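You operate a simulated robot arm through the tools that you are given. There is no shell and no other tool.

You run a simulated robot arm. Do the job below in one go: nothing can be reset, and whatever is moved stays where it is left.

JOB
Gauge the blue hose stub from the press and sort it by the display.
Fine: press off before the guard opens; GOOD goes to the blue tray, all else to the orange scrap tray; shut the guard again.

The check looks at the end state, three seconds after you hand in, the way a careful person would. Anything else that was tipped, shoved, dropped, spilled or broken makes it a failure.

ROBOT AND FRAMES
A 7-joint arm with a two-finger parallel gripper, fixed in place. Base frame: the origin is on the floor under the middle of its stand, x ahead of it, y to its left, z up. Lengths are in mm, angles in rad, forces in N, time in s.
It reaches about 1247 mm from its shoulder. Its first joint turns from -2.304 to 2.304 rad. Payload 3.91 kg.
The TCP is the grasp point between the finger pads, 30 mm short of the fingertips. In the tool frame z runs along the fingers and y along their closing line. Largest opening 110 mm; finger width 20, thickness 10; the body of the gripper, 48 by 112 mm, starts 55 mm behind the TCP.
Orientation is told as [roll, pitch, yaw] about the base's x, y, z axes, in that order, counted from this pose: with the fingers straight down and closing along the base's y, the tool's x points along the base's -x, its y along +y and its z along -z.

CONTROLS
- The arm moves only by the tool move_arm. Its argument "series" is a list of rows, each a list of 3 entries, a list of its own where there are three numbers: the shift along the tool's x, y, z in mm, then the turn, a rotation vector about the tool's x, y, z in rad, then the opening, from 0 (shut) to 1 (fully open). In form: [[[x, y, z], [wx, wy, wz], grip], ...]. A call has 1 to 20 rows; each row is the pose to reach, as a shift and turn from the pose commanded when the call began, along the tool's axes at that moment. Each row takes 0.2 s and may step no farther than 50 mm and 0.15 rad from the row before; otherwise, or with a gripper value out of range, the whole call is refused. Where a pose cannot be reached the arm comes as near as it can. A force on the tool above 60 N (or 10 N above the force at the start of the call, whichever is more), or a blocked arm, ends the call early, and 0.2 s more pass. Each finger travels about 108 mm/s and halts on what it meets, pressing with about 20 N; the grip force reading is that of the motor and also rises with nothing between the fingers. The clock runs only during rows and for 0.2 s after the last one: add rows that repeat a pose to give the fingers time. The reply holds the time, the measured pose of the TCP, the force on the tool along the base axes, the opening and the grip force, in the units named above and with some noise, with the torque about the TCP (base axes, N m) and any sound that the robot's microphone picked up.
- Cameras (640 x 400 px; columns grow to the right, rows downward): "scene" is fixed at [220.6, 651.3, 1403]; the picture's right is [-0.71, -0.71, 0.00], its down [-0.64, 0.64, -0.43] and it looks along [0.31, -0.31, -0.90] (base axes); focal length 214 px, centre (320, 200). "wrist" rides on the gripper at [72, 17, -103] in the tool frame; the picture's right is [-0.23, 0.97, 0.00], its down [-0.76, -0.18, -0.62] and it looks along [-0.61, -0.14, 0.78] (tool axes); focal length 222 px, centre (320, 200). There is no depth. A picture from a camera that has moved, and an enlarged one, comes with that camera's place and axes in the base frame and with its lens.
- capture(camera): a new picture of that camera. It takes no simulated time.
- inspect(camera, box): a new picture of the part [left, top, right, bottom] of that camera's present view, enlarged. It takes no simulated time.
- job_done(): hands the job in; it is judged then, once.

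Places have to be worked out from the pictures, the camera data and where the tool is seen. Open the gripper and draw the arm clear of the work before you hand the job in, unless the task says otherwise.

The tools are called after "Request:" as name(argument=value, ...) on one line, values as JSON. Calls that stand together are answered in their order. move_arm: Moves the arm, as the interface text tells. Its arguments: {"type":"object","properties":{"series":{"type":"array","items":{"type":"array"}}},"required":["series"]} The other tools are called the same way: capture (camera) takes a picture; inspect (camera, box) takes an enlarged picture of a part of a camera's view; job_done () hands the job in.

At the start:

```text
clock: 0.0
tcp_pos: [616.0, 183.4, 1095.7]
tool_rot: [0.0, -0.001, 0.001]
ft_force: [-0.4, 0.5, 0.1]
moment: [-0.01, 0.01, 0.01]
width: 110.0
grip_force: 0.1
```

scene: 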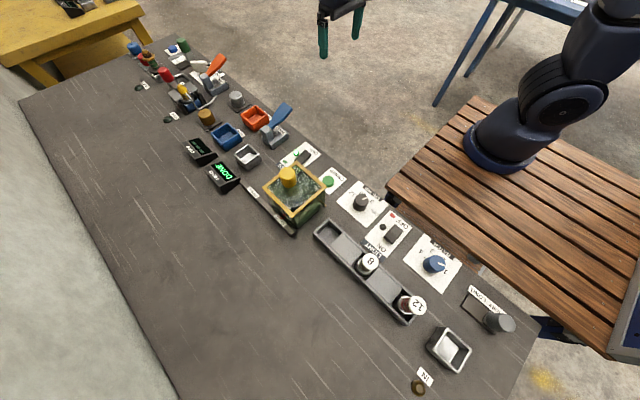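
wrist: 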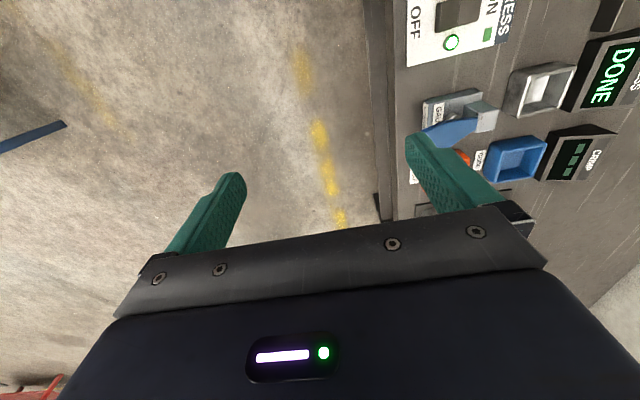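

I start by looking closely at the bench from the scene camera, to see the press, gauge, trays and labels.

Request:
inspect(camera="scene", box=[180, 80, 340, 180])

Request:
inspect(camera="scene", box=[240, 130, 400, 230])

Request:
inspect(camera="scene", box=[120, 30, 280, 130])

Request:
inspect(camera="scene", box=[320, 180, 540, 400])

```text
4.00 times, centred on (260, 130) of scene
camera zoom: at [220.6, 651.3, 1403.0], right [-0.71, -0.71, 0.0], down [-0.64, 0.64, -0.43], along [0.31, -0.31, -0.9], focal length 858 px, centre (560, 480)
```

zoom: 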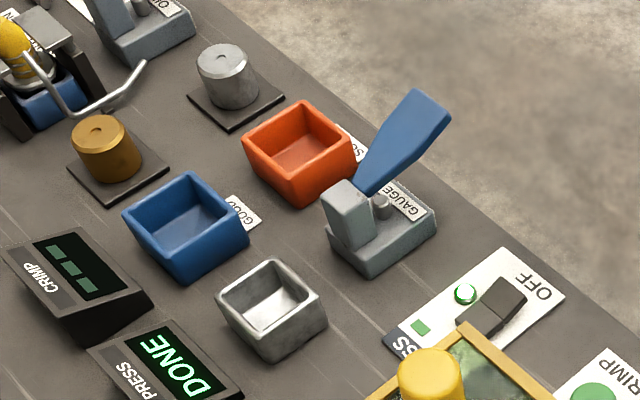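

```text
4.00 times, centred on (320, 180) of scene
camera zoom: at [220.6, 651.3, 1403.0], right [-0.71, -0.71, 0.0], down [-0.64, 0.64, -0.43], along [0.31, -0.31, -0.9], focal length 858 px, centre (320, 280)
```

zoom: 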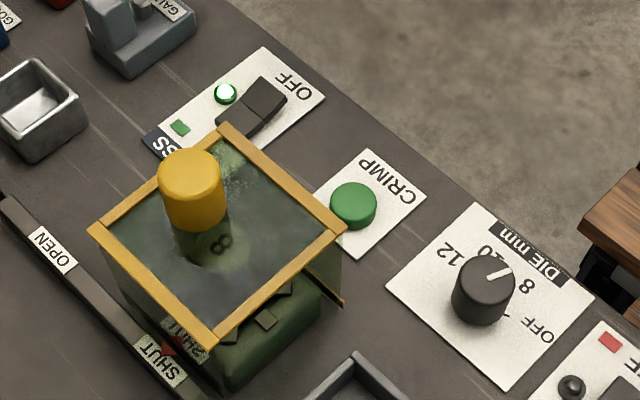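

```text
4.00 times, centred on (200, 80) of scene
camera zoom: at [220.6, 651.3, 1403.0], right [-0.71, -0.71, 0.0], down [-0.64, 0.64, -0.43], along [0.31, -0.31, -0.9], focal length 858 px, centre (800, 680)
```

zoom: 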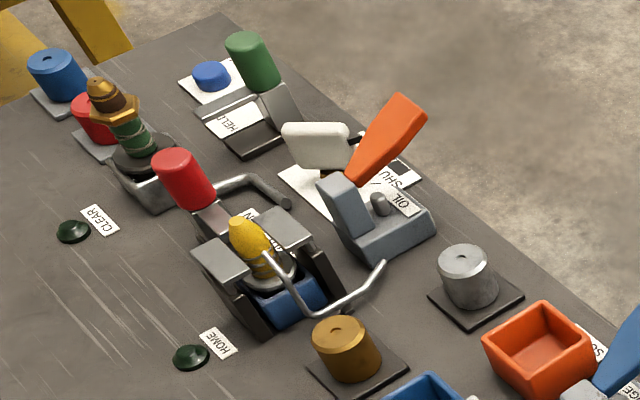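

```text
1.82 times, centred on (430, 290) of scene
camera zoom: at [220.6, 651.3, 1403.0], right [-0.71, -0.71, 0.0], down [-0.64, 0.64, -0.43], along [0.31, -0.31, -0.9], focal length 390 px, centre (120, 36)
```

zoom: 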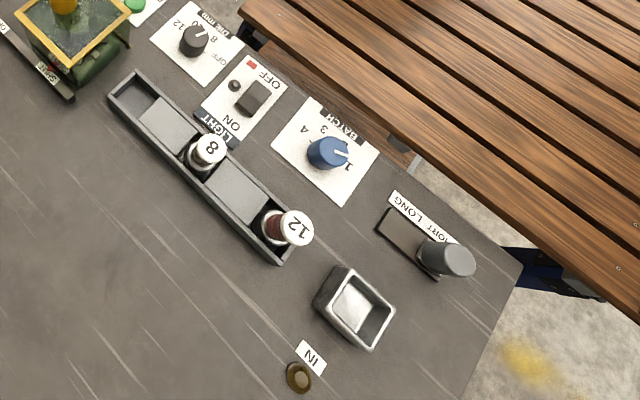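

The bench runs along x at about y 330–700, roughly z 800. I judge the press at about (450, 520), the gauge at about (710, 390) and the trays at about x 824. I'll zoom the current wrist view and the displays before moving.

Request:
inspect(camera="wrist", box=[390, 0, 640, 220])

Request:
inspect(camera="scene", box=[250, 150, 340, 240])

Request:
inspect(camera="scene", box=[240, 90, 310, 160])

```text
1.82 times, centred on (515, 110) of wrist
camera zoom: at [541.4, 199.8, 1200.1], right [0.23, 0.97, 0.0], down [0.76, -0.18, 0.62], along [0.61, -0.14, -0.78], focal length 404 px, centre (-34, 364)
```

zoom: 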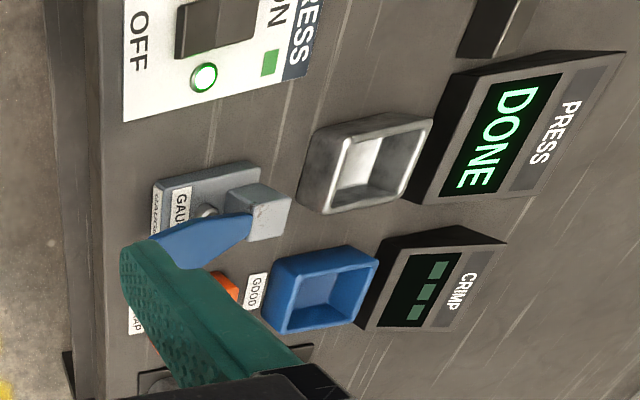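

```text
4.44 times, centred on (295, 195) of scene
camera zoom: at [220.6, 651.3, 1403.0], right [-0.71, -0.71, 0.0], down [-0.64, 0.64, -0.43], along [0.31, -0.31, -0.9], focal length 953 px, centre (431, 222)
```

zoom: 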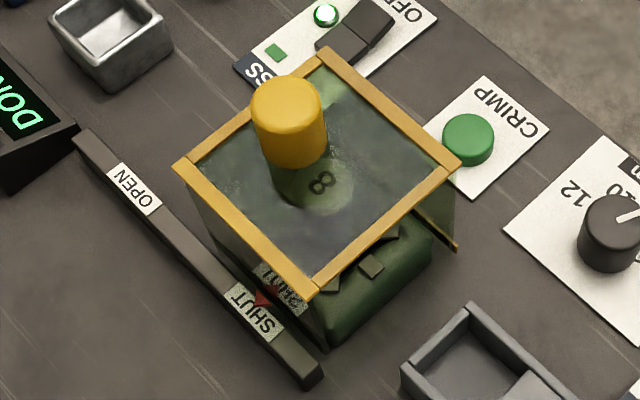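

```text
5.71 times, centred on (275, 125) of scene
camera zoom: at [220.6, 651.3, 1403.0], right [-0.71, -0.71, 0.0], down [-0.64, 0.64, -0.43], along [0.31, -0.31, -0.9], focal length 1226 px, centre (577, 629)
```

zoom: 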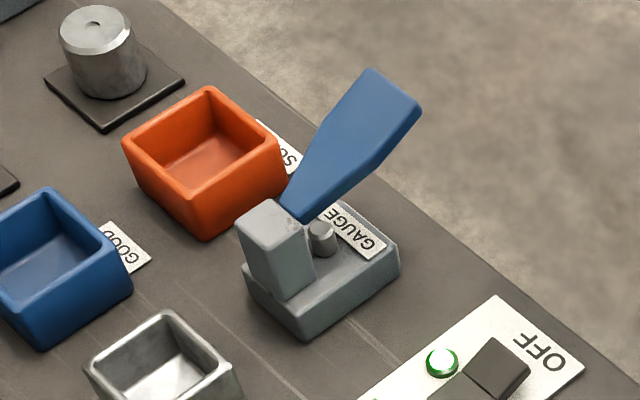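

The press light is on, its display shows DONE, the guard is SHUT, and the CRIMP display shows dashes. I'll move to (408, 379, 1020) and yaw +90° so the wrist camera looks at the press from the front.

Request:
move_arm(series=[[[17.3, 16.3, 6.3], [0, 0, -0.131], 1], [[34.7, 32.7, 12.7], [0, 0, -0.262], 1], [[52, 49, 19], [0, 0, -0.393], 1], [[69.3, 65.3, 25.3], [0, 0, -0.524], 1], [[86.7, 81.7, 31.7], [0, 0, -0.654], 1], [[104, 98, 38], [0, 0, -0.785], 1], [[121.3, 114.3, 44.3], [0, 0, -0.916], 1], [[138.7, 130.7, 50.7], [0, 0, -1.047], 1], [[156, 147, 57], [0, 0, -1.178], 1], [[173.3, 163.3, 63.3], [0, 0, -1.309], 1], [[190.7, 179.7, 69.7], [0, 0, -1.44], 1], [[208, 196, 76], [0, 0, -1.5708], 1]])

Request:
capture(camera="wrist")

Request:
capture(camera="scene")

```text
clock: 2.6
tcp_pos: [407.3, 378.9, 1019.9]
tool_rot: [0.0, -0.001, 1.572]
ft_force: [-0.5, -0.2, 0.0]
moment: [0.01, -0.03, -0.01]
width: 110.0
grip_force: 0.1
```

```text
taken
camera wrist: at [388.8, 306.7, 1124.3], right [-0.97, 0.23, 0.0], down [0.18, 0.76, 0.62], along [0.14, 0.61, -0.78], focal length 222 px, centre (320, 200)
```

wrist: 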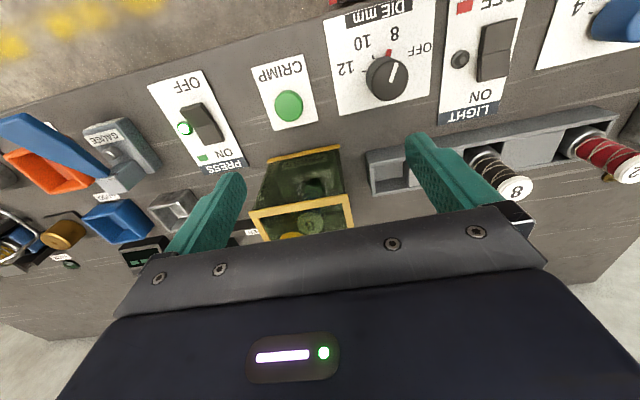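

```text
taken
```

scene: 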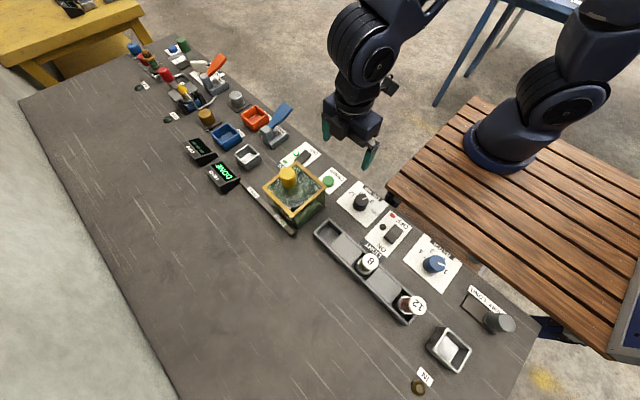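

The wrist view is upside down, with the robot side at the top. The press and guard sit just beyond the fingers, so I zoom in on the press, its switch and the gauge.

Request:
inspect(camera="wrist", box=[235, 140, 365, 245])

Request:
inspect(camera="wrist", box=[0, 60, 250, 270])

```text
3.81 times, centred on (300, 192) of wrist
camera zoom: at [388.8, 306.7, 1124.3], right [-0.97, 0.23, 0.0], down [0.18, 0.76, 0.62], along [0.14, 0.61, -0.78], focal length 846 px, centre (396, 229)
```

zoom: 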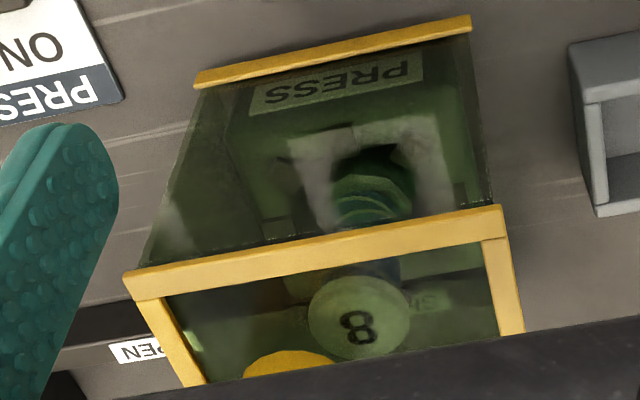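

```text
1.90 times, centred on (125, 165) of wrist
camera zoom: at [388.8, 306.7, 1124.3], right [-0.97, 0.23, 0.0], down [0.18, 0.76, 0.62], along [0.14, 0.61, -0.78], focal length 423 px, centre (691, 267)
```

zoom: 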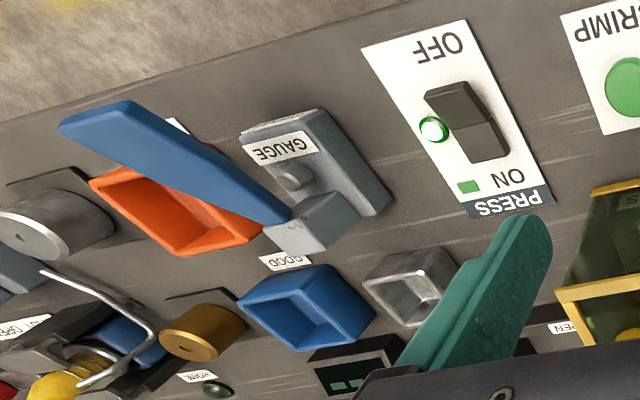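

I place the press rocker at about (572, 379, 812), about 60 mm long along y, with its OFF half near y≈360. I'll close the fingers and hover above the OFF half to check before pressing.

Request:
move_arm(series=[[[5, -40, 25], [0, 0, 0], 0], [[10, -80, 50], [0, 0, 0], 0], [[15, -120, 75], [0, 0, 0], 0], [[21, -165, 90], [0, 0, 0], 0], [[21, -165, 120], [0, 0, 0], 0], [[21, -165, 120], [0, 0, 0], 0]])

Request:
capture(camera="wrist")

Request:
inspect(camera="scene", box=[240, 90, 360, 190])

```text
clock: 4.0
tcp_pos: [572.5, 359.5, 898.4]
tool_rot: [0.0, -0.001, 1.569]
ft_force: [-0.2, 0.2, -0.9]
moment: [-0.03, 0.0, 0.0]
width: 0.0
grip_force: 19.6
```

```text
taken
camera wrist: at [554.3, 286.2, 1003.3], right [-0.97, 0.23, 0.0], down [0.18, 0.76, 0.62], along [0.14, 0.61, -0.78], focal length 222 px, centre (320, 200)
```

wrist: 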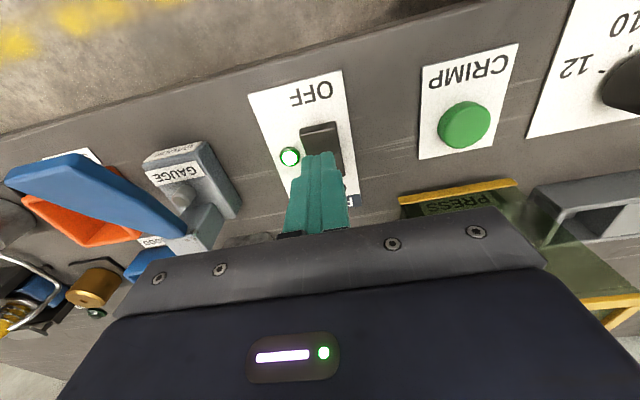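

```text
4.00 times, centred on (300, 140) of scene
camera zoom: at [220.6, 651.3, 1403.0], right [-0.71, -0.71, 0.0], down [-0.64, 0.64, -0.43], along [0.31, -0.31, -0.9], focal length 858 px, centre (400, 440)
```

zoom: 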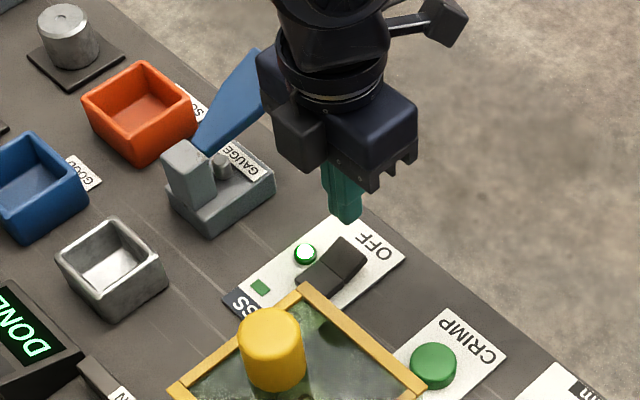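

The closed fingertips are over the OFF half, whose top face runs y≈355–380. I shift +5 mm in y and lower gently, in small steps, to tip the rocker.

Request:
move_arm(series=[[[-5, 0, 25], [0, 0, 0], 0], [[-5, 0, 42], [0, 0, 0], 0], [[-5, 0, 46], [0, 0, 0], 0], [[-5, 0, 49], [0, 0, 0], 0], [[-5, 0, 52], [0, 0, 0], 0]])

Request:
inspect(camera="scene", box=[240, 90, 360, 190])

Request:
capture(camera="wrist")

```text
clock: 5.2
tcp_pos: [571.8, 362.9, 847.3]
tool_rot: [0.0, -0.001, 1.571]
ft_force: [-1.2, -2.3, 13.2]
moment: [0.05, 0.1, -0.02]
width: 0.1
grip_force: 19.7
```

```text
4.00 times, centred on (300, 140) of scene
camera zoom: at [220.6, 651.3, 1403.0], right [-0.71, -0.71, 0.0], down [-0.64, 0.64, -0.43], along [0.31, -0.31, -0.9], focal length 858 px, centre (400, 440)
```

zoom: 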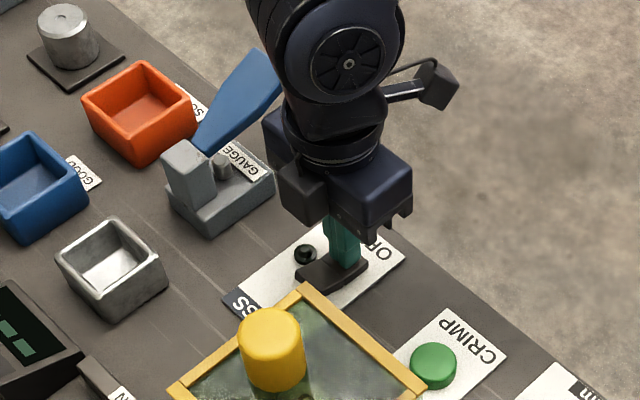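

```text
taken
camera wrist: at [554.0, 290.5, 952.3], right [-0.97, 0.23, 0.0], down [0.18, 0.76, 0.62], along [0.14, 0.61, -0.78], focal length 222 px, centre (320, 200)
```

wrist: 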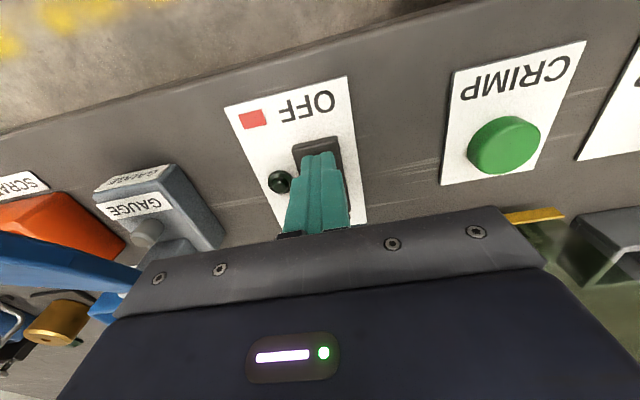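

The press is off: light out, red OFF flag showing, display cleared. I lift away, go above the guard knob at roughly (480, 503, 945), and look down at it with the fingers partly open.

Request:
move_arm(series=[[[0, 0, -45], [0, 0, 0], 0], [[0, 0, -90], [0, 0, 0], 0], [[0, 0, -135], [0, 0, 0], 0], [[0, 0, -183], [0, 0, 0], 0.4], [[-35, 24, -183], [0, 0, 0], 0.75], [[-70, 48, -183], [0, 0, 0], 0.75], [[-106, 72, -183], [0, 0, 0], 0.75], [[-142, 97, -183], [0, 0, 0], 0.75], [[-142, 97, -183], [0, 0, 0], 0.75]])

Request:
capture(camera="wrist")

Request:
capture(camera="scene")

```text
clock: 7.2
tcp_pos: [473.3, 506.1, 1031.9]
tool_rot: [-0.001, 0.0, 1.568]
ft_force: [-0.8, -0.6, 1.1]
moment: [-0.02, -0.01, -0.01]
width: 82.6
grip_force: 0.0
```

```text
taken
camera wrist: at [455.9, 434.2, 1136.0], right [-0.97, 0.23, 0.0], down [0.18, 0.76, 0.62], along [0.14, 0.61, -0.78], focal length 222 px, centre (320, 200)
```

wrist: 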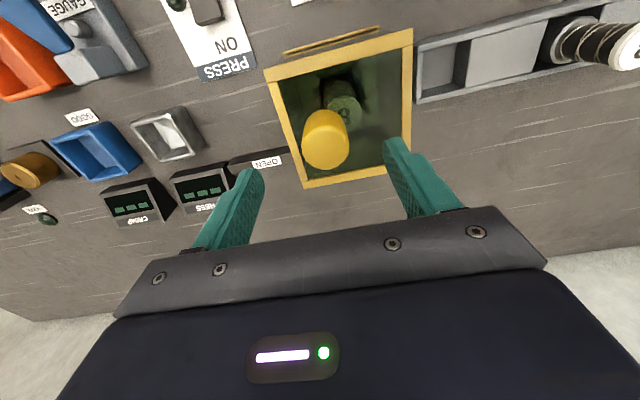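

```text
taken
```

scene: 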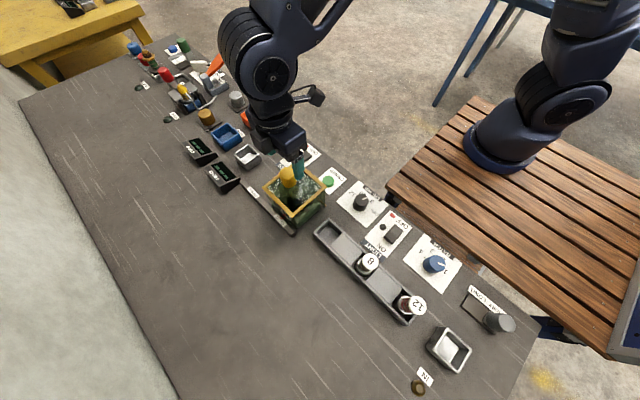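

The knob lies between and just beyond the fingers. I'll zoom in to place it more exactly.

Request:
inspect(camera="wrist", box=[250, 20, 430, 200])

Request:
inspect(camera="scene", box=[250, 140, 340, 230])

```text
2.22 times, centred on (340, 110) of wrist
camera zoom: at [455.9, 434.2, 1136.0], right [-0.97, 0.23, 0.0], down [0.18, 0.76, 0.62], along [0.14, 0.61, -0.78], focal length 494 px, centre (276, 400)
```

zoom: 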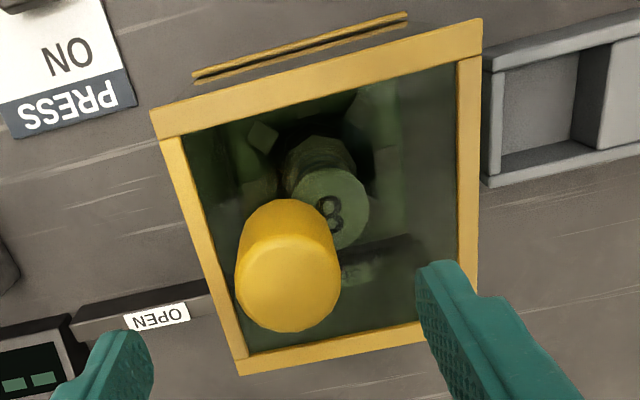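

```text
4.44 times, centred on (295, 185) of scene
camera zoom: at [220.6, 651.3, 1403.0], right [-0.71, -0.71, 0.0], down [-0.64, 0.64, -0.43], along [0.31, -0.31, -0.9], focal length 953 px, centre (431, 267)
```

zoom: 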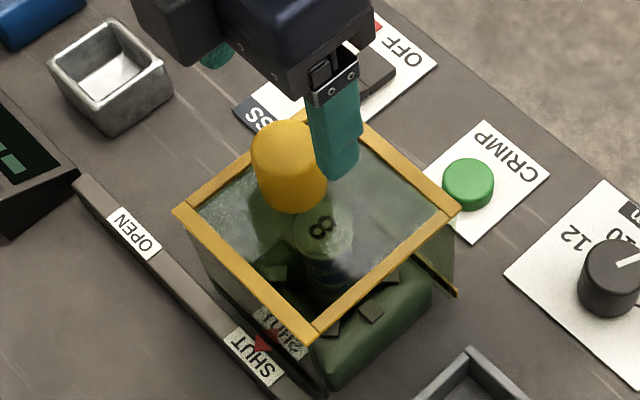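

I place the knob top centre at about (468, 510, 973), roughly 37 mm across, with the guard frame top at about z 928. I'll lower so the fingers straddle the knob with the tips about 8 mm above the frame.

Request:
move_arm(series=[[[-4, 5, 20], [0, 0, 0], 0.75], [[-4, 5, 40], [0, 0, 0], 0.75], [[-4, 5, 52], [0, 0, 0], 0.75], [[-4, 5, 60], [0, 0, 0], 0.75]])

Request:
capture(camera="wrist")

Request:
inspect(camera="scene", box=[250, 140, 340, 230])

```text
clock: 8.2
tcp_pos: [470.3, 509.4, 970.8]
tool_rot: [0.0, 0.0, 1.571]
ft_force: [0.5, 0.2, 0.1]
moment: [-0.01, 0.03, 0.04]
width: 82.3
grip_force: 0.1
```

```text
taken
camera wrist: at [451.7, 436.4, 1075.3], right [-0.97, 0.23, 0.0], down [0.18, 0.76, 0.62], along [0.14, 0.61, -0.78], focal length 222 px, centre (320, 200)
```

wrist: 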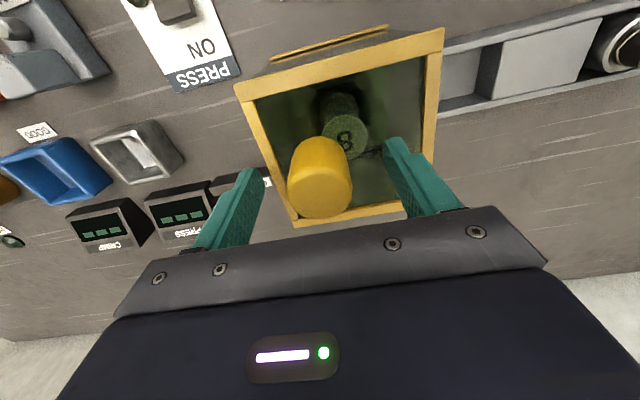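

```text
4.44 times, centred on (295, 185) of scene
camera zoom: at [220.6, 651.3, 1403.0], right [-0.71, -0.71, 0.0], down [-0.64, 0.64, -0.43], along [0.31, -0.31, -0.9], focal length 953 px, centre (431, 267)
```

zoom: 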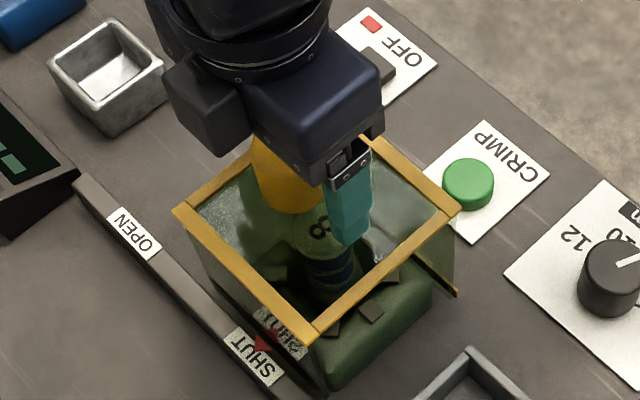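

The knob top sits right at the grasp point, about (470, 509, 970). I lower 6 mm more and close on the knob.

Request:
move_arm(series=[[[0, 0, 6], [0, 0, 0], 0.75], [[0, 0, 6], [0, 0, 0], 0.5], [[0, 0, 6], [0, 0, 0], 0.3], [[0, 0, 6], [0, 0, 0], 0.15], [[0, 0, 6], [0, 0, 0], 0.15]])

Request:
capture(camera="wrist")

```text
clock: 9.4
tcp_pos: [470.3, 509.3, 964.7]
tool_rot: [0.001, -0.001, 1.568]
ft_force: [3.4, 1.3, 0.3]
moment: [0.26, 0.55, 0.03]
width: 37.9
grip_force: 45.1
```

```text
taken
camera wrist: at [452.2, 436.5, 1069.3], right [-0.97, 0.23, 0.0], down [0.18, 0.76, 0.62], along [0.14, 0.61, -0.78], focal length 222 px, centre (320, 200)
```

wrist: 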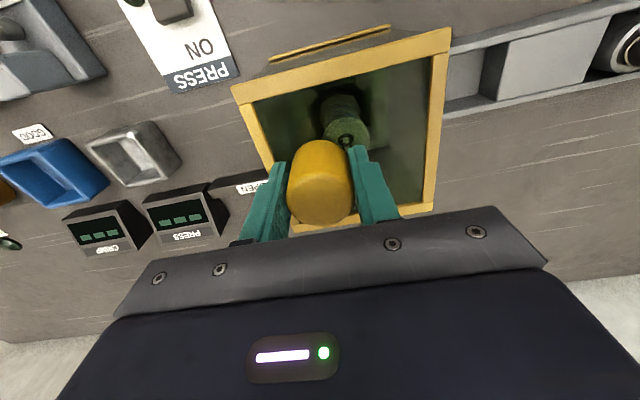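

The knob is held at 37.9 mm. I slide the guard toward OPEN (+x) with a short test pull first.

Request:
move_arm(series=[[[0, -10, 0], [0, 0, 0], 0.15], [[0, -20, 0], [0, 0, 0], 0.15], [[0, -30, 0], [0, 0, 0], 0.15]])

Request:
capture(camera="scene")

```text
clock: 10.2
tcp_pos: [500.4, 508.9, 964.6]
tool_rot: [-0.001, 0.001, 1.57]
ft_force: [-0.9, 1.7, 8.7]
moment: [-0.45, 0.49, 0.1]
width: 37.7
grip_force: 44.5
```

```text
taken
```

scene: 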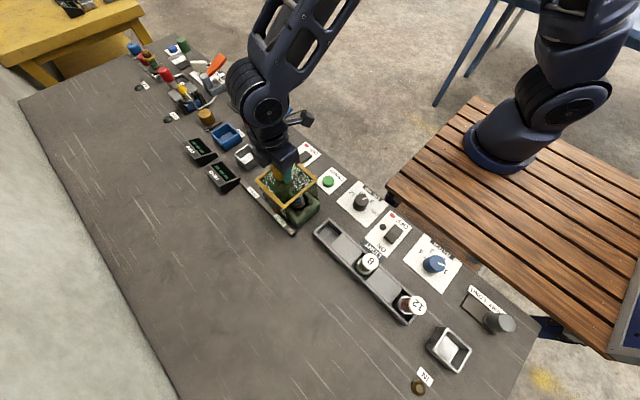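

The guard slides freely. I continue about 95 mm further toward OPEN, easing at the end.

Request:
move_arm(series=[[[0, -15, 0], [0, 0, 0], 0.15], [[0, -30, 0], [0, 0, 0], 0.15], [[0, -45, 0], [0, 0, 0], 0.15], [[0, -60, 0], [0, 0, 0], 0.15], [[0, -75, 0], [0, 0, 0], 0.15], [[0, -85, 0], [0, 0, 0], 0.15], [[0, -90, 0], [0, 0, 0], 0.15], [[0, -95, 0], [0, 0, 0], 0.15]])

Request:
inspect(camera="scene", box=[220, 110, 350, 240])

Request:
capture(camera="wrist")

```text
clock: 12.0
tcp_pos: [595.8, 509.2, 964.0]
tool_rot: [0.0, 0.0, 1.57]
ft_force: [-1.5, -3.3, 20.3]
moment: [0.23, 0.51, 0.11]
width: 38.0
grip_force: 45.3
```

```text
3.08 times, centred on (285, 175) of scene
camera zoom: at [220.6, 651.3, 1403.0], right [-0.71, -0.71, 0.0], down [-0.64, 0.64, -0.43], along [0.31, -0.31, -0.9], focal length 660 px, centre (428, 277)
```

zoom: 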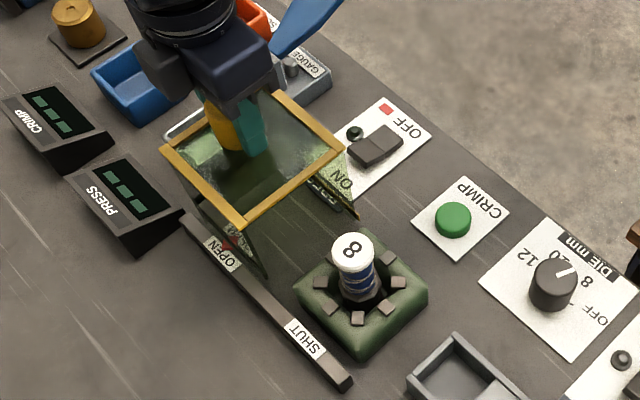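

```text
taken
camera wrist: at [577.1, 436.4, 1069.2], right [-0.97, 0.23, 0.0], down [0.18, 0.76, 0.62], along [0.14, 0.61, -0.78], focal length 222 px, centre (320, 200)
```

wrist: 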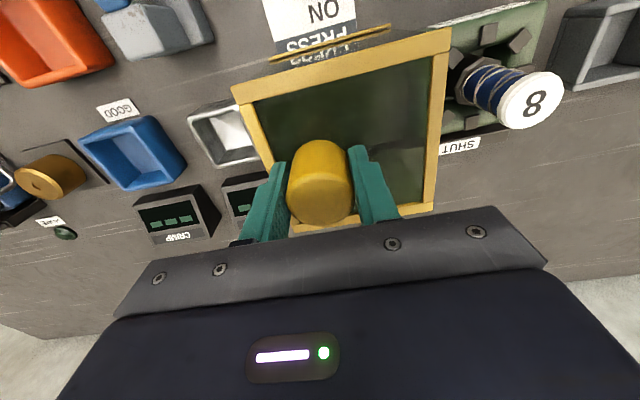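

The guard is open, and the blue stub stands upright in the press jaws with a white cap marked "8". Its cap top is at about (451, 510, 910). I release the knob and rise.

Request:
move_arm(series=[[[0, 0, 0], [0, 0, 0], 0.4], [[0, 0, 0], [0, 0, 0], 0.75], [[0, 0, 0], [0, 0, 0], 0.75], [[0, 0, -30], [0, 0, 0], 0.75], [[0, 0, -60], [0, 0, 0], 0.75], [[0, 0, -90], [0, 0, 0], 0.75]])

Request:
inspect(camera="scene", box=[220, 110, 350, 240])

Request:
capture(camera="wrist")

```text
clock: 13.4
tcp_pos: [595.7, 509.8, 1054.3]
tool_rot: [0.0, 0.0, 1.568]
ft_force: [0.8, 0.0, -0.8]
moment: [-0.01, 0.01, 0.02]
width: 82.3
grip_force: 0.0
```

```text
3.08 times, centred on (285, 175) of scene
camera zoom: at [220.6, 651.3, 1403.0], right [-0.71, -0.71, 0.0], down [-0.64, 0.64, -0.43], along [0.31, -0.31, -0.9], focal length 660 px, centre (428, 277)
```

zoom: 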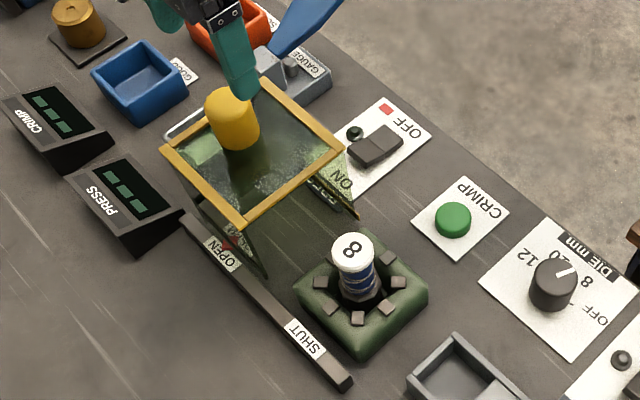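

```text
taken
camera wrist: at [577.3, 436.5, 1158.7], right [-0.97, 0.23, 0.0], down [0.18, 0.76, 0.62], along [0.14, 0.61, -0.78], focal length 222 px, centre (320, 200)
```

wrist: 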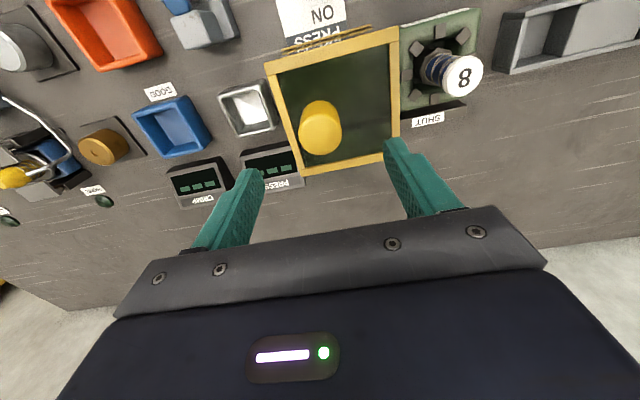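

Next I study the gauge closely before picking the stub up, so I move the wrist camera above it.

Request:
move_arm(series=[[[27, -35, 5], [0, 0, 0], 0.75], [[54, -70, 10], [0, 0, 0], 0.75], [[80, -104, 14], [0, 0, 0], 0.75]])

Request:
capture(camera="wrist")

Request:
inspect(camera="wrist", box=[200, 0, 440, 190])

```text
clock: 14.2
tcp_pos: [699.8, 430.1, 1040.0]
tool_rot: [-0.001, 0.001, 1.571]
ft_force: [-0.5, -0.1, 0.8]
moment: [-0.06, -0.05, 0.03]
width: 82.5
grip_force: 0.2
```

```text
taken
camera wrist: at [681.4, 356.6, 1144.9], right [-0.97, 0.23, 0.0], down [0.18, 0.76, 0.62], along [0.14, 0.61, -0.78], focal length 222 px, centre (320, 200)
```

wrist: 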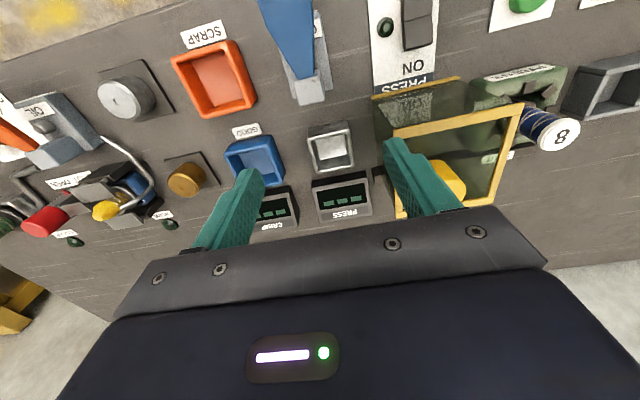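

```text
2.11 times, centred on (320, 95) of wrist
camera zoom: at [681.4, 356.6, 1144.9], right [-0.97, 0.23, 0.0], down [0.18, 0.76, 0.62], along [0.14, 0.61, -0.78], focal length 468 px, centre (320, 421)
```

zoom: 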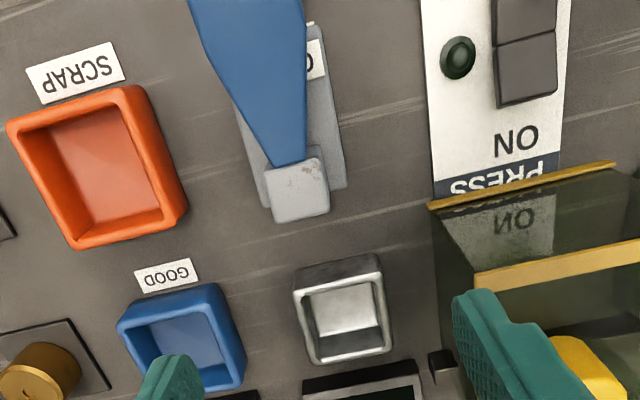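

The lever hides the gauge from above. I'll turn the tool back to yaw 0 and then tilt it, so the camera looks along +x and sees the gauge in side profile.

Request:
move_arm(series=[[[4, 12, 0], [0, 0, 0.131], 0.75], [[8, 25, 0], [0, 0, 0.262], 0.75], [[12, 37, 0], [0, 0, 0.393], 0.75], [[16, 49, 0], [0, 0, 0.524], 0.75], [[20, 62, 0], [0, 0, 0.654], 0.75], [[24, 74, 0], [0, 0, 0.785], 0.75], [[27, 86, 0], [0, 0, 0.916], 0.75], [[31, 99, 0], [0, 0, 1.047], 0.75], [[35, 111, 0], [0, 0, 1.178], 0.75], [[39, 123, 0], [0, 0, 1.309], 0.75], [[43, 136, 0], [0, 0, 1.44], 0.75], [[47, 148, 0], [0, 0, 1.571], 0.75]])

Request:
capture(camera="wrist")

```text
clock: 16.8
tcp_pos: [550.4, 382.4, 1041.2]
tool_rot: [-0.001, 0.0, -0.003]
ft_force: [0.1, 0.4, 0.1]
moment: [-0.01, 0.01, -0.05]
width: 82.5
grip_force: 0.2
```

```text
taken
camera wrist: at [477.5, 399.6, 1145.4], right [0.23, 0.97, 0.0], down [0.76, -0.18, 0.62], along [0.61, -0.14, -0.78], focal length 222 px, centre (320, 200)
```

wrist: 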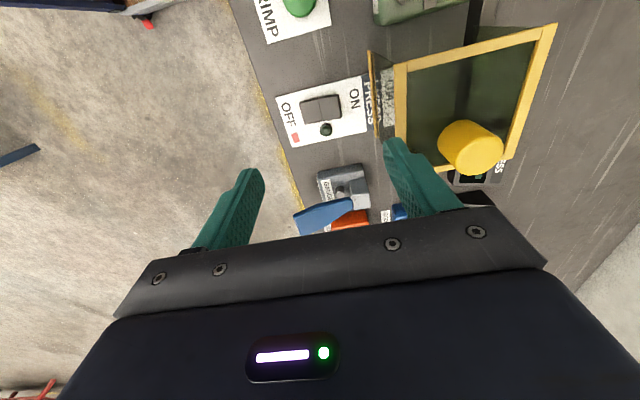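

Now I tilt the fingers 0.5 rad toward +x and lower to z 945, to view the gauge from its -x side.

Request:
move_arm(series=[[[0, 0, 24], [0, -0.125, 0], 0.75], [[0, 0, 48], [0, -0.25, 0], 0.75], [[0, 0, 72], [0, -0.375, 0], 0.75], [[0, 0, 97], [0, -0.5, 0], 0.75]])

Request:
capture(camera="wrist")

Request:
inspect(camera="wrist", box=[250, 70, 410, 230])

```text
clock: 17.8
tcp_pos: [551.3, 381.9, 944.4]
tool_rot: [0.0, -0.501, 0.0]
ft_force: [1.1, -0.9, -0.2]
moment: [0.04, 0.06, -0.01]
width: 82.6
grip_force: 0.0
```

```text
taken
camera wrist: at [437.2, 398.6, 1000.9], right [0.2, 0.97, 0.11], down [0.37, -0.18, 0.91], along [0.91, -0.14, -0.39], focal length 222 px, centre (320, 200)
```

wrist: 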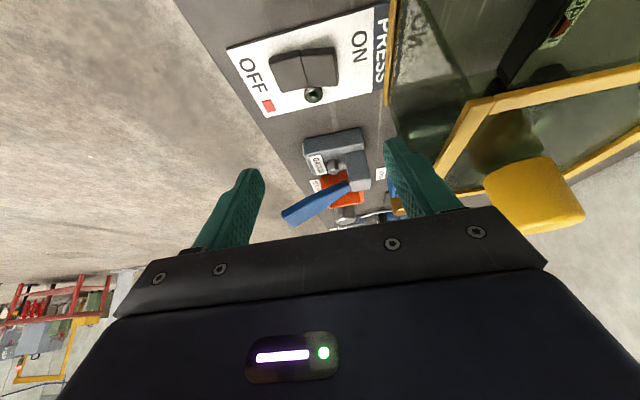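

```text
2.50 times, centred on (330, 150) of wrist
camera zoom: at [437.2, 398.6, 1000.9], right [0.2, 0.97, 0.11], down [0.37, -0.18, 0.91], along [0.91, -0.14, -0.39], focal length 555 px, centre (295, 325)
```

zoom: 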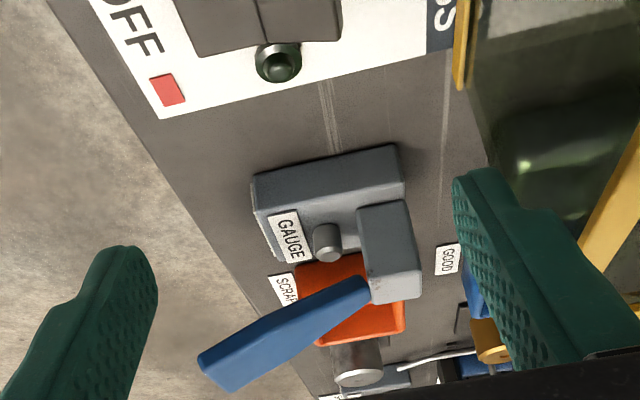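

In profile the gauge has a base, a peg at about (709, 380) with its top near z 846, a post behind it, and a lever rising toward the robot to about (704, 313, 905). I'll zoom in tightly to see how a stub seats.

Request:
inspect(camera="scene", box=[258, 95, 298, 155])

Request:
inspect(camera="wrist", box=[280, 115, 380, 235])

Request:
inspect(camera="scene", box=[275, 180, 310, 215])

Request:
inspect(camera="scene", box=[185, 45, 240, 100])

```text
6.67 times, centred on (278, 125) of scene
camera zoom: at [220.6, 651.3, 1403.0], right [-0.71, -0.71, 0.0], down [-0.64, 0.64, -0.43], along [0.31, -0.31, -0.9], focal length 1430 px, centre (600, 700)
```

zoom: 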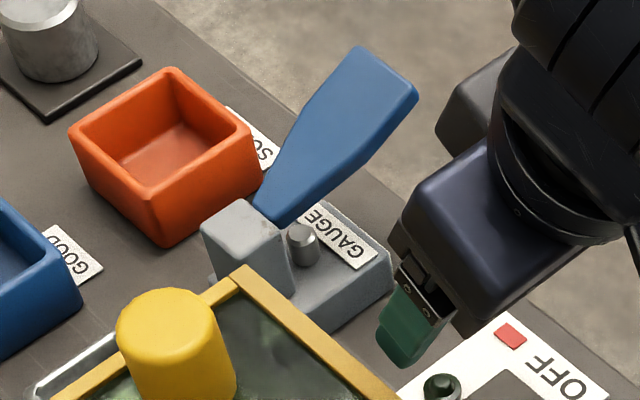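

```text
3.33 times, centred on (330, 175) of wrist
camera zoom: at [437.2, 398.6, 1000.9], right [0.2, 0.97, 0.11], down [0.37, -0.18, 0.91], along [0.91, -0.14, -0.39], focal length 740 px, centre (287, 283)
```

zoom: 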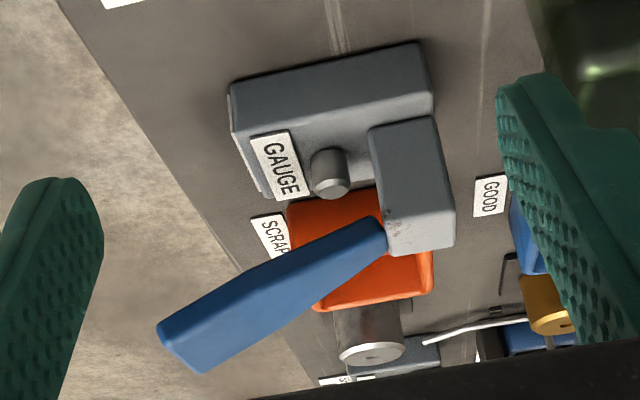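

```text
11.43 times, centred on (292, 198) of scene
camera zoom: at [220.6, 651.3, 1403.0], right [-0.71, -0.71, 0.0], down [-0.64, 0.64, -0.43], along [0.31, -0.31, -0.9], focal length 2451 px, centre (634, 229)
```

zoom: 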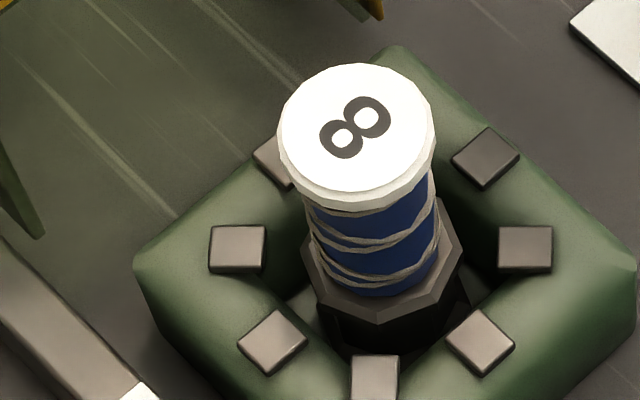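

```text
7.27 times, centred on (212, 72) of scene
camera zoom: at [220.6, 651.3, 1403.0], right [-0.71, -0.71, 0.0], down [-0.64, 0.64, -0.43], along [0.31, -0.31, -0.9], focal length 1560 px, centre (1102, 1127)
```

zoom: 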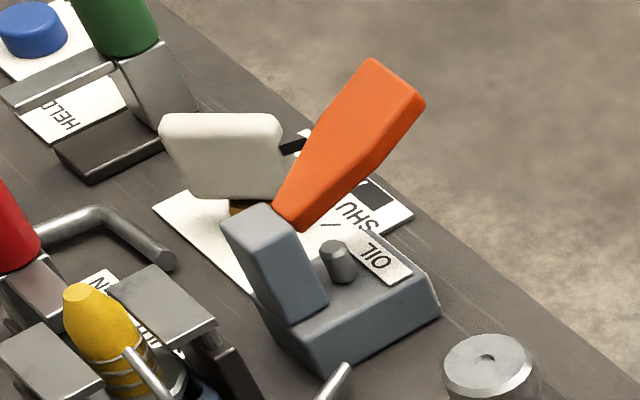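

I triangulate the peg top at about (711, 380, 839), the post top at about (708, 412, 872) and the lever tip at about (714, 310, 897). I want to see the gauge from the robot side, since there seems to be small print on its front face, so I back off and turn.

Request:
move_arm(series=[[[-10, -25, -18], [0, 0.125, 0], 0.75], [[-19, -50, -35], [0, 0.25, 0], 0.75], [[-29, -75, -53], [0, 0.375, 0], 0.75], [[-38.3, -100, -70.2], [0, 0.5, 0], 0.75]])

Request:
move_arm(series=[[[-14, -3, 2], [0, 0, -0.131], 0.75], [[-28, -7, 4], [0, 0, -0.262], 0.75], [[-42, -10, 6], [0, 0, -0.393], 0.75], [[-55, -13, 8], [0, 0, -0.524], 0.75], [[-69, -17, 10], [0, 0, -0.654], 0.75], [[-83, -20, 12], [0, 0, -0.785], 0.75], [[-97, -23, 14], [0, 0, -0.916], 0.75], [[-111, -27, 16], [0, 0, -1.047], 0.75], [[-125, -30, 18], [0, 0, -1.178], 0.75], [[-138, -33, 20], [0, 0, -1.309], 0.75], [[-152, -37, 22], [0, 0, -1.44], 0.75], [[-166, -40, 24], [0, 0, -1.571], 0.75]])

Request:
move_arm(series=[[[0, 0, 24], [0, -0.125, 0], 0.75], [[0, 0, 48], [0, -0.25, 0], 0.75], [[0, 0, 72], [0, -0.375, 0], 0.75], [[0, 0, 96], [0, -0.5, 0], 0.75]])

Request:
capture(camera="wrist")

Request:
inspect(camera="wrist", box=[240, 80, 400, 240])

```text
clock: 18.8
tcp_pos: [550.7, 282.4, 1024.5]
tool_rot: [0.0, 0.0, 0.001]
ft_force: [0.0, -0.5, -0.4]
moment: [-0.05, -0.03, 0.02]
width: 82.4
grip_force: 0.2
```

```text
clock: 21.4
tcp_pos: [716.1, 242.3, 999.8]
tool_rot: [0.001, -0.001, 1.574]
ft_force: [-0.3, 0.1, 0.3]
moment: [-0.01, 0.02, 0.0]
width: 82.5
grip_force: 0.1
```

```text
clock: 22.4
tcp_pos: [716.4, 243.1, 904.6]
tool_rot: [-0.001, -0.503, 1.574]
ft_force: [-0.8, 1.4, 0.6]
moment: [-0.06, -0.05, -0.01]
width: 82.6
grip_force: 0.1
```

```text
taken
camera wrist: at [698.0, 130.1, 961.0], right [-0.97, 0.2, 0.11], down [0.18, 0.37, 0.91], along [0.14, 0.91, -0.39], focal length 222 px, centre (320, 200)
```

wrist: 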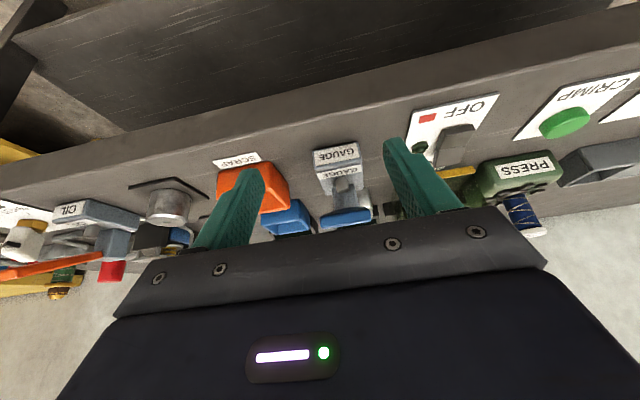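

```text
2.50 times, centred on (320, 160) of wrist
camera zoom: at [698.0, 130.1, 961.0], right [-0.97, 0.2, 0.11], down [0.18, 0.37, 0.91], along [0.14, 0.91, -0.39], focal length 555 px, centre (320, 300)
```

zoom: 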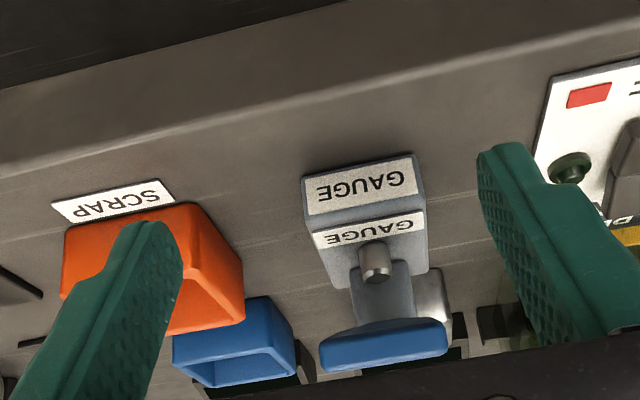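

The front view shows only GAUGE labels; the lever paddle sits directly over the peg. The stub's cap top now triangulates firmly to (449, 512, 910). I'll zoom on the press and stub, and on the rest of the bench, from this low view.

Request:
inspect(camera="wrist", box=[440, 130, 600, 250])

Request:
inspect(camera="wrist", box=[0, 160, 220, 300])

Request:
inspect(camera="wrist", box=[290, 130, 400, 240])

Request:
inspect(camera="scene", box=[340, 240, 440, 330])

```text
3.33 times, centred on (520, 190) of wrist
camera zoom: at [698.0, 130.1, 961.0], right [-0.97, 0.2, 0.11], down [0.18, 0.37, 0.91], along [0.14, 0.91, -0.39], focal length 740 px, centre (-347, 233)
```

zoom: 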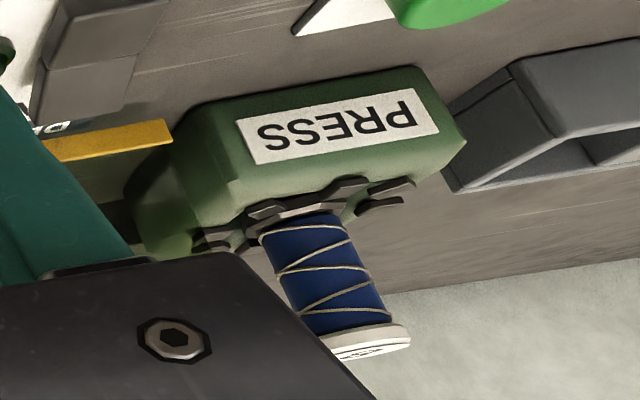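

```text
2.86 times, centred on (110, 230) of wrist
camera zoom: at [698.0, 130.1, 961.0], right [-0.97, 0.2, 0.11], down [0.18, 0.37, 0.91], along [0.14, 0.91, -0.39], focal length 635 px, centre (920, 114)
```

zoom: 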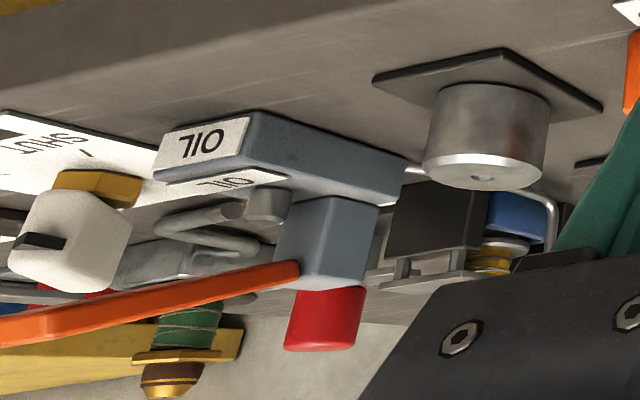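

```text
3.64 times, centred on (345, 185) of wrist
camera zoom: at [698.0, 130.1, 961.0], right [-0.97, 0.2, 0.11], down [0.18, 0.37, 0.91], along [0.14, 0.91, -0.39], focal length 808 px, centre (229, 254)
```

zoom: 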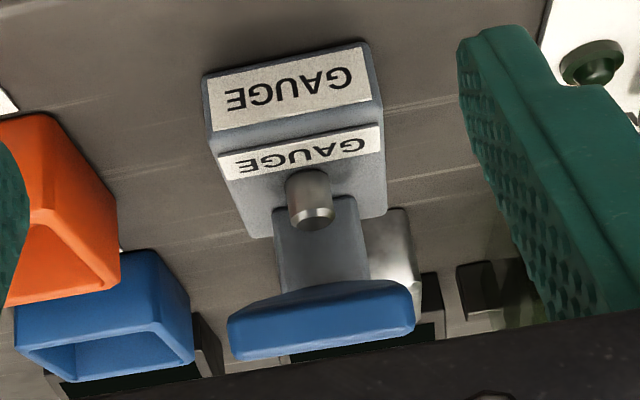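

```text
4.44 times, centred on (390, 285) of scene
camera zoom: at [220.6, 651.3, 1403.0], right [-0.71, -0.71, 0.0], down [-0.64, 0.64, -0.43], along [0.31, -0.31, -0.9], focal length 953 px, centre (9, -178)
```

zoom: 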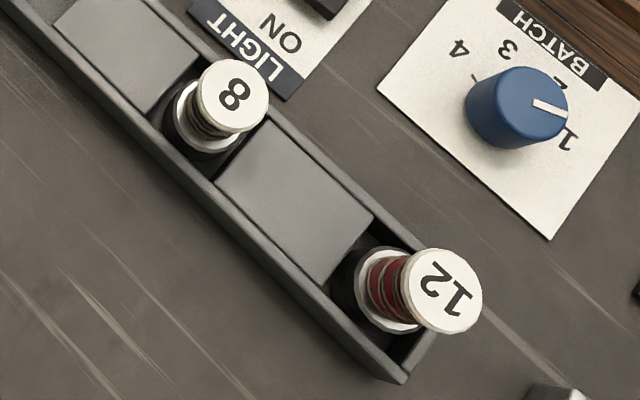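

The lever paddle is about 43 mm wide at x≈706 with its end near y≈310, z≈903, and it slopes about 20° up over the peg. Before handling the stub I want to know how the lever moves, so I straddle the paddle with the fingers first.

Request:
move_arm(series=[[[-20, 10, 12], [0, 0, 0], 0.75], [[-42, 10, 24], [0, 0, 0], 0.75], [[-64.9, 10, 37.7], [0, 0, 0], 0.75]])

Request:
capture(camera="wrist")

Request:
inspect(camera="scene", box=[240, 80, 330, 170])

```text
clock: 23.2
tcp_pos: [706.6, 315.9, 901.8]
tool_rot: [0.001, -0.503, 1.568]
ft_force: [0.4, 1.1, 0.6]
moment: [0.0, -0.01, 0.01]
width: 82.8
grip_force: 0.1
```

```text
taken
camera wrist: at [688.9, 203.4, 958.1], right [-0.97, 0.2, 0.11], down [0.18, 0.37, 0.91], along [0.14, 0.91, -0.4], focal length 222 px, centre (320, 200)
```

wrist: 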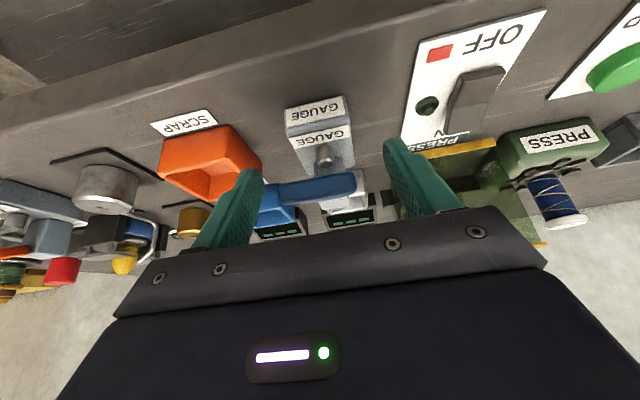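

```text
4.44 times, centred on (285, 125) of scene
camera zoom: at [220.6, 651.3, 1403.0], right [-0.71, -0.71, 0.0], down [-0.64, 0.64, -0.43], along [0.31, -0.31, -0.9], focal length 953 px, centre (476, 533)
```

zoom: 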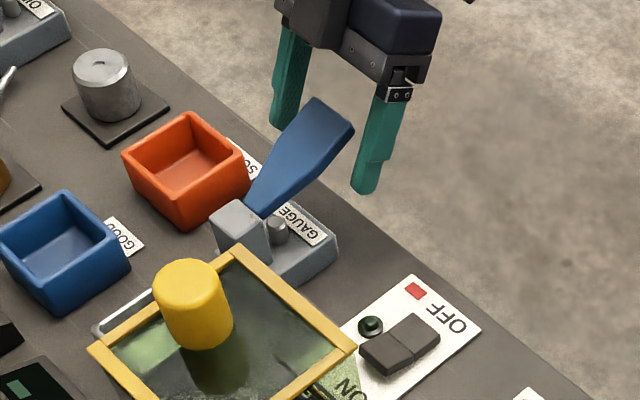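

The paddle end sits at the grasp point. I advance 8 mm further and close on its sides.

Request:
move_arm(series=[[[-7, 0, 3.8], [0, 0, 0], 0.75], [[-7, 0, 3.8], [0, 0, 0], 0.5], [[-7, 0, 3.8], [0, 0, 0], 0.3], [[-7, 0, 3.8], [0, 0, 0], 0.25], [[-7, 0, 3.8], [0, 0, 0], 0.25]])

Request:
capture(camera="wrist")

Request:
inspect(camera="scene", box=[240, 80, 330, 170])

```text
clock: 24.4
tcp_pos: [707.9, 324.5, 900.8]
tool_rot: [-0.002, -0.498, 1.569]
ft_force: [21.8, 9.6, -0.9]
moment: [0.34, -0.46, -0.05]
width: 43.7
grip_force: 45.4
```

```text
taken
camera wrist: at [689.9, 211.9, 958.1], right [-0.97, 0.2, 0.11], down [0.18, 0.37, 0.91], along [0.14, 0.91, -0.39], focal length 222 px, centre (320, 200)
```

wrist: 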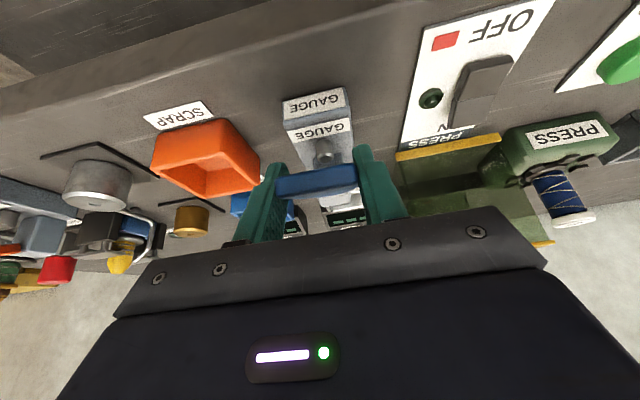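

```text
4.44 times, centred on (285, 125) of scene
camera zoom: at [220.6, 651.3, 1403.0], right [-0.71, -0.71, 0.0], down [-0.64, 0.64, -0.43], along [0.31, -0.31, -0.9], focal length 953 px, centre (476, 533)
```

zoom: 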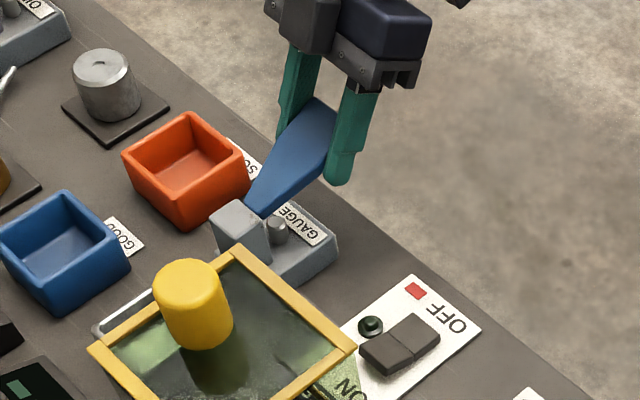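

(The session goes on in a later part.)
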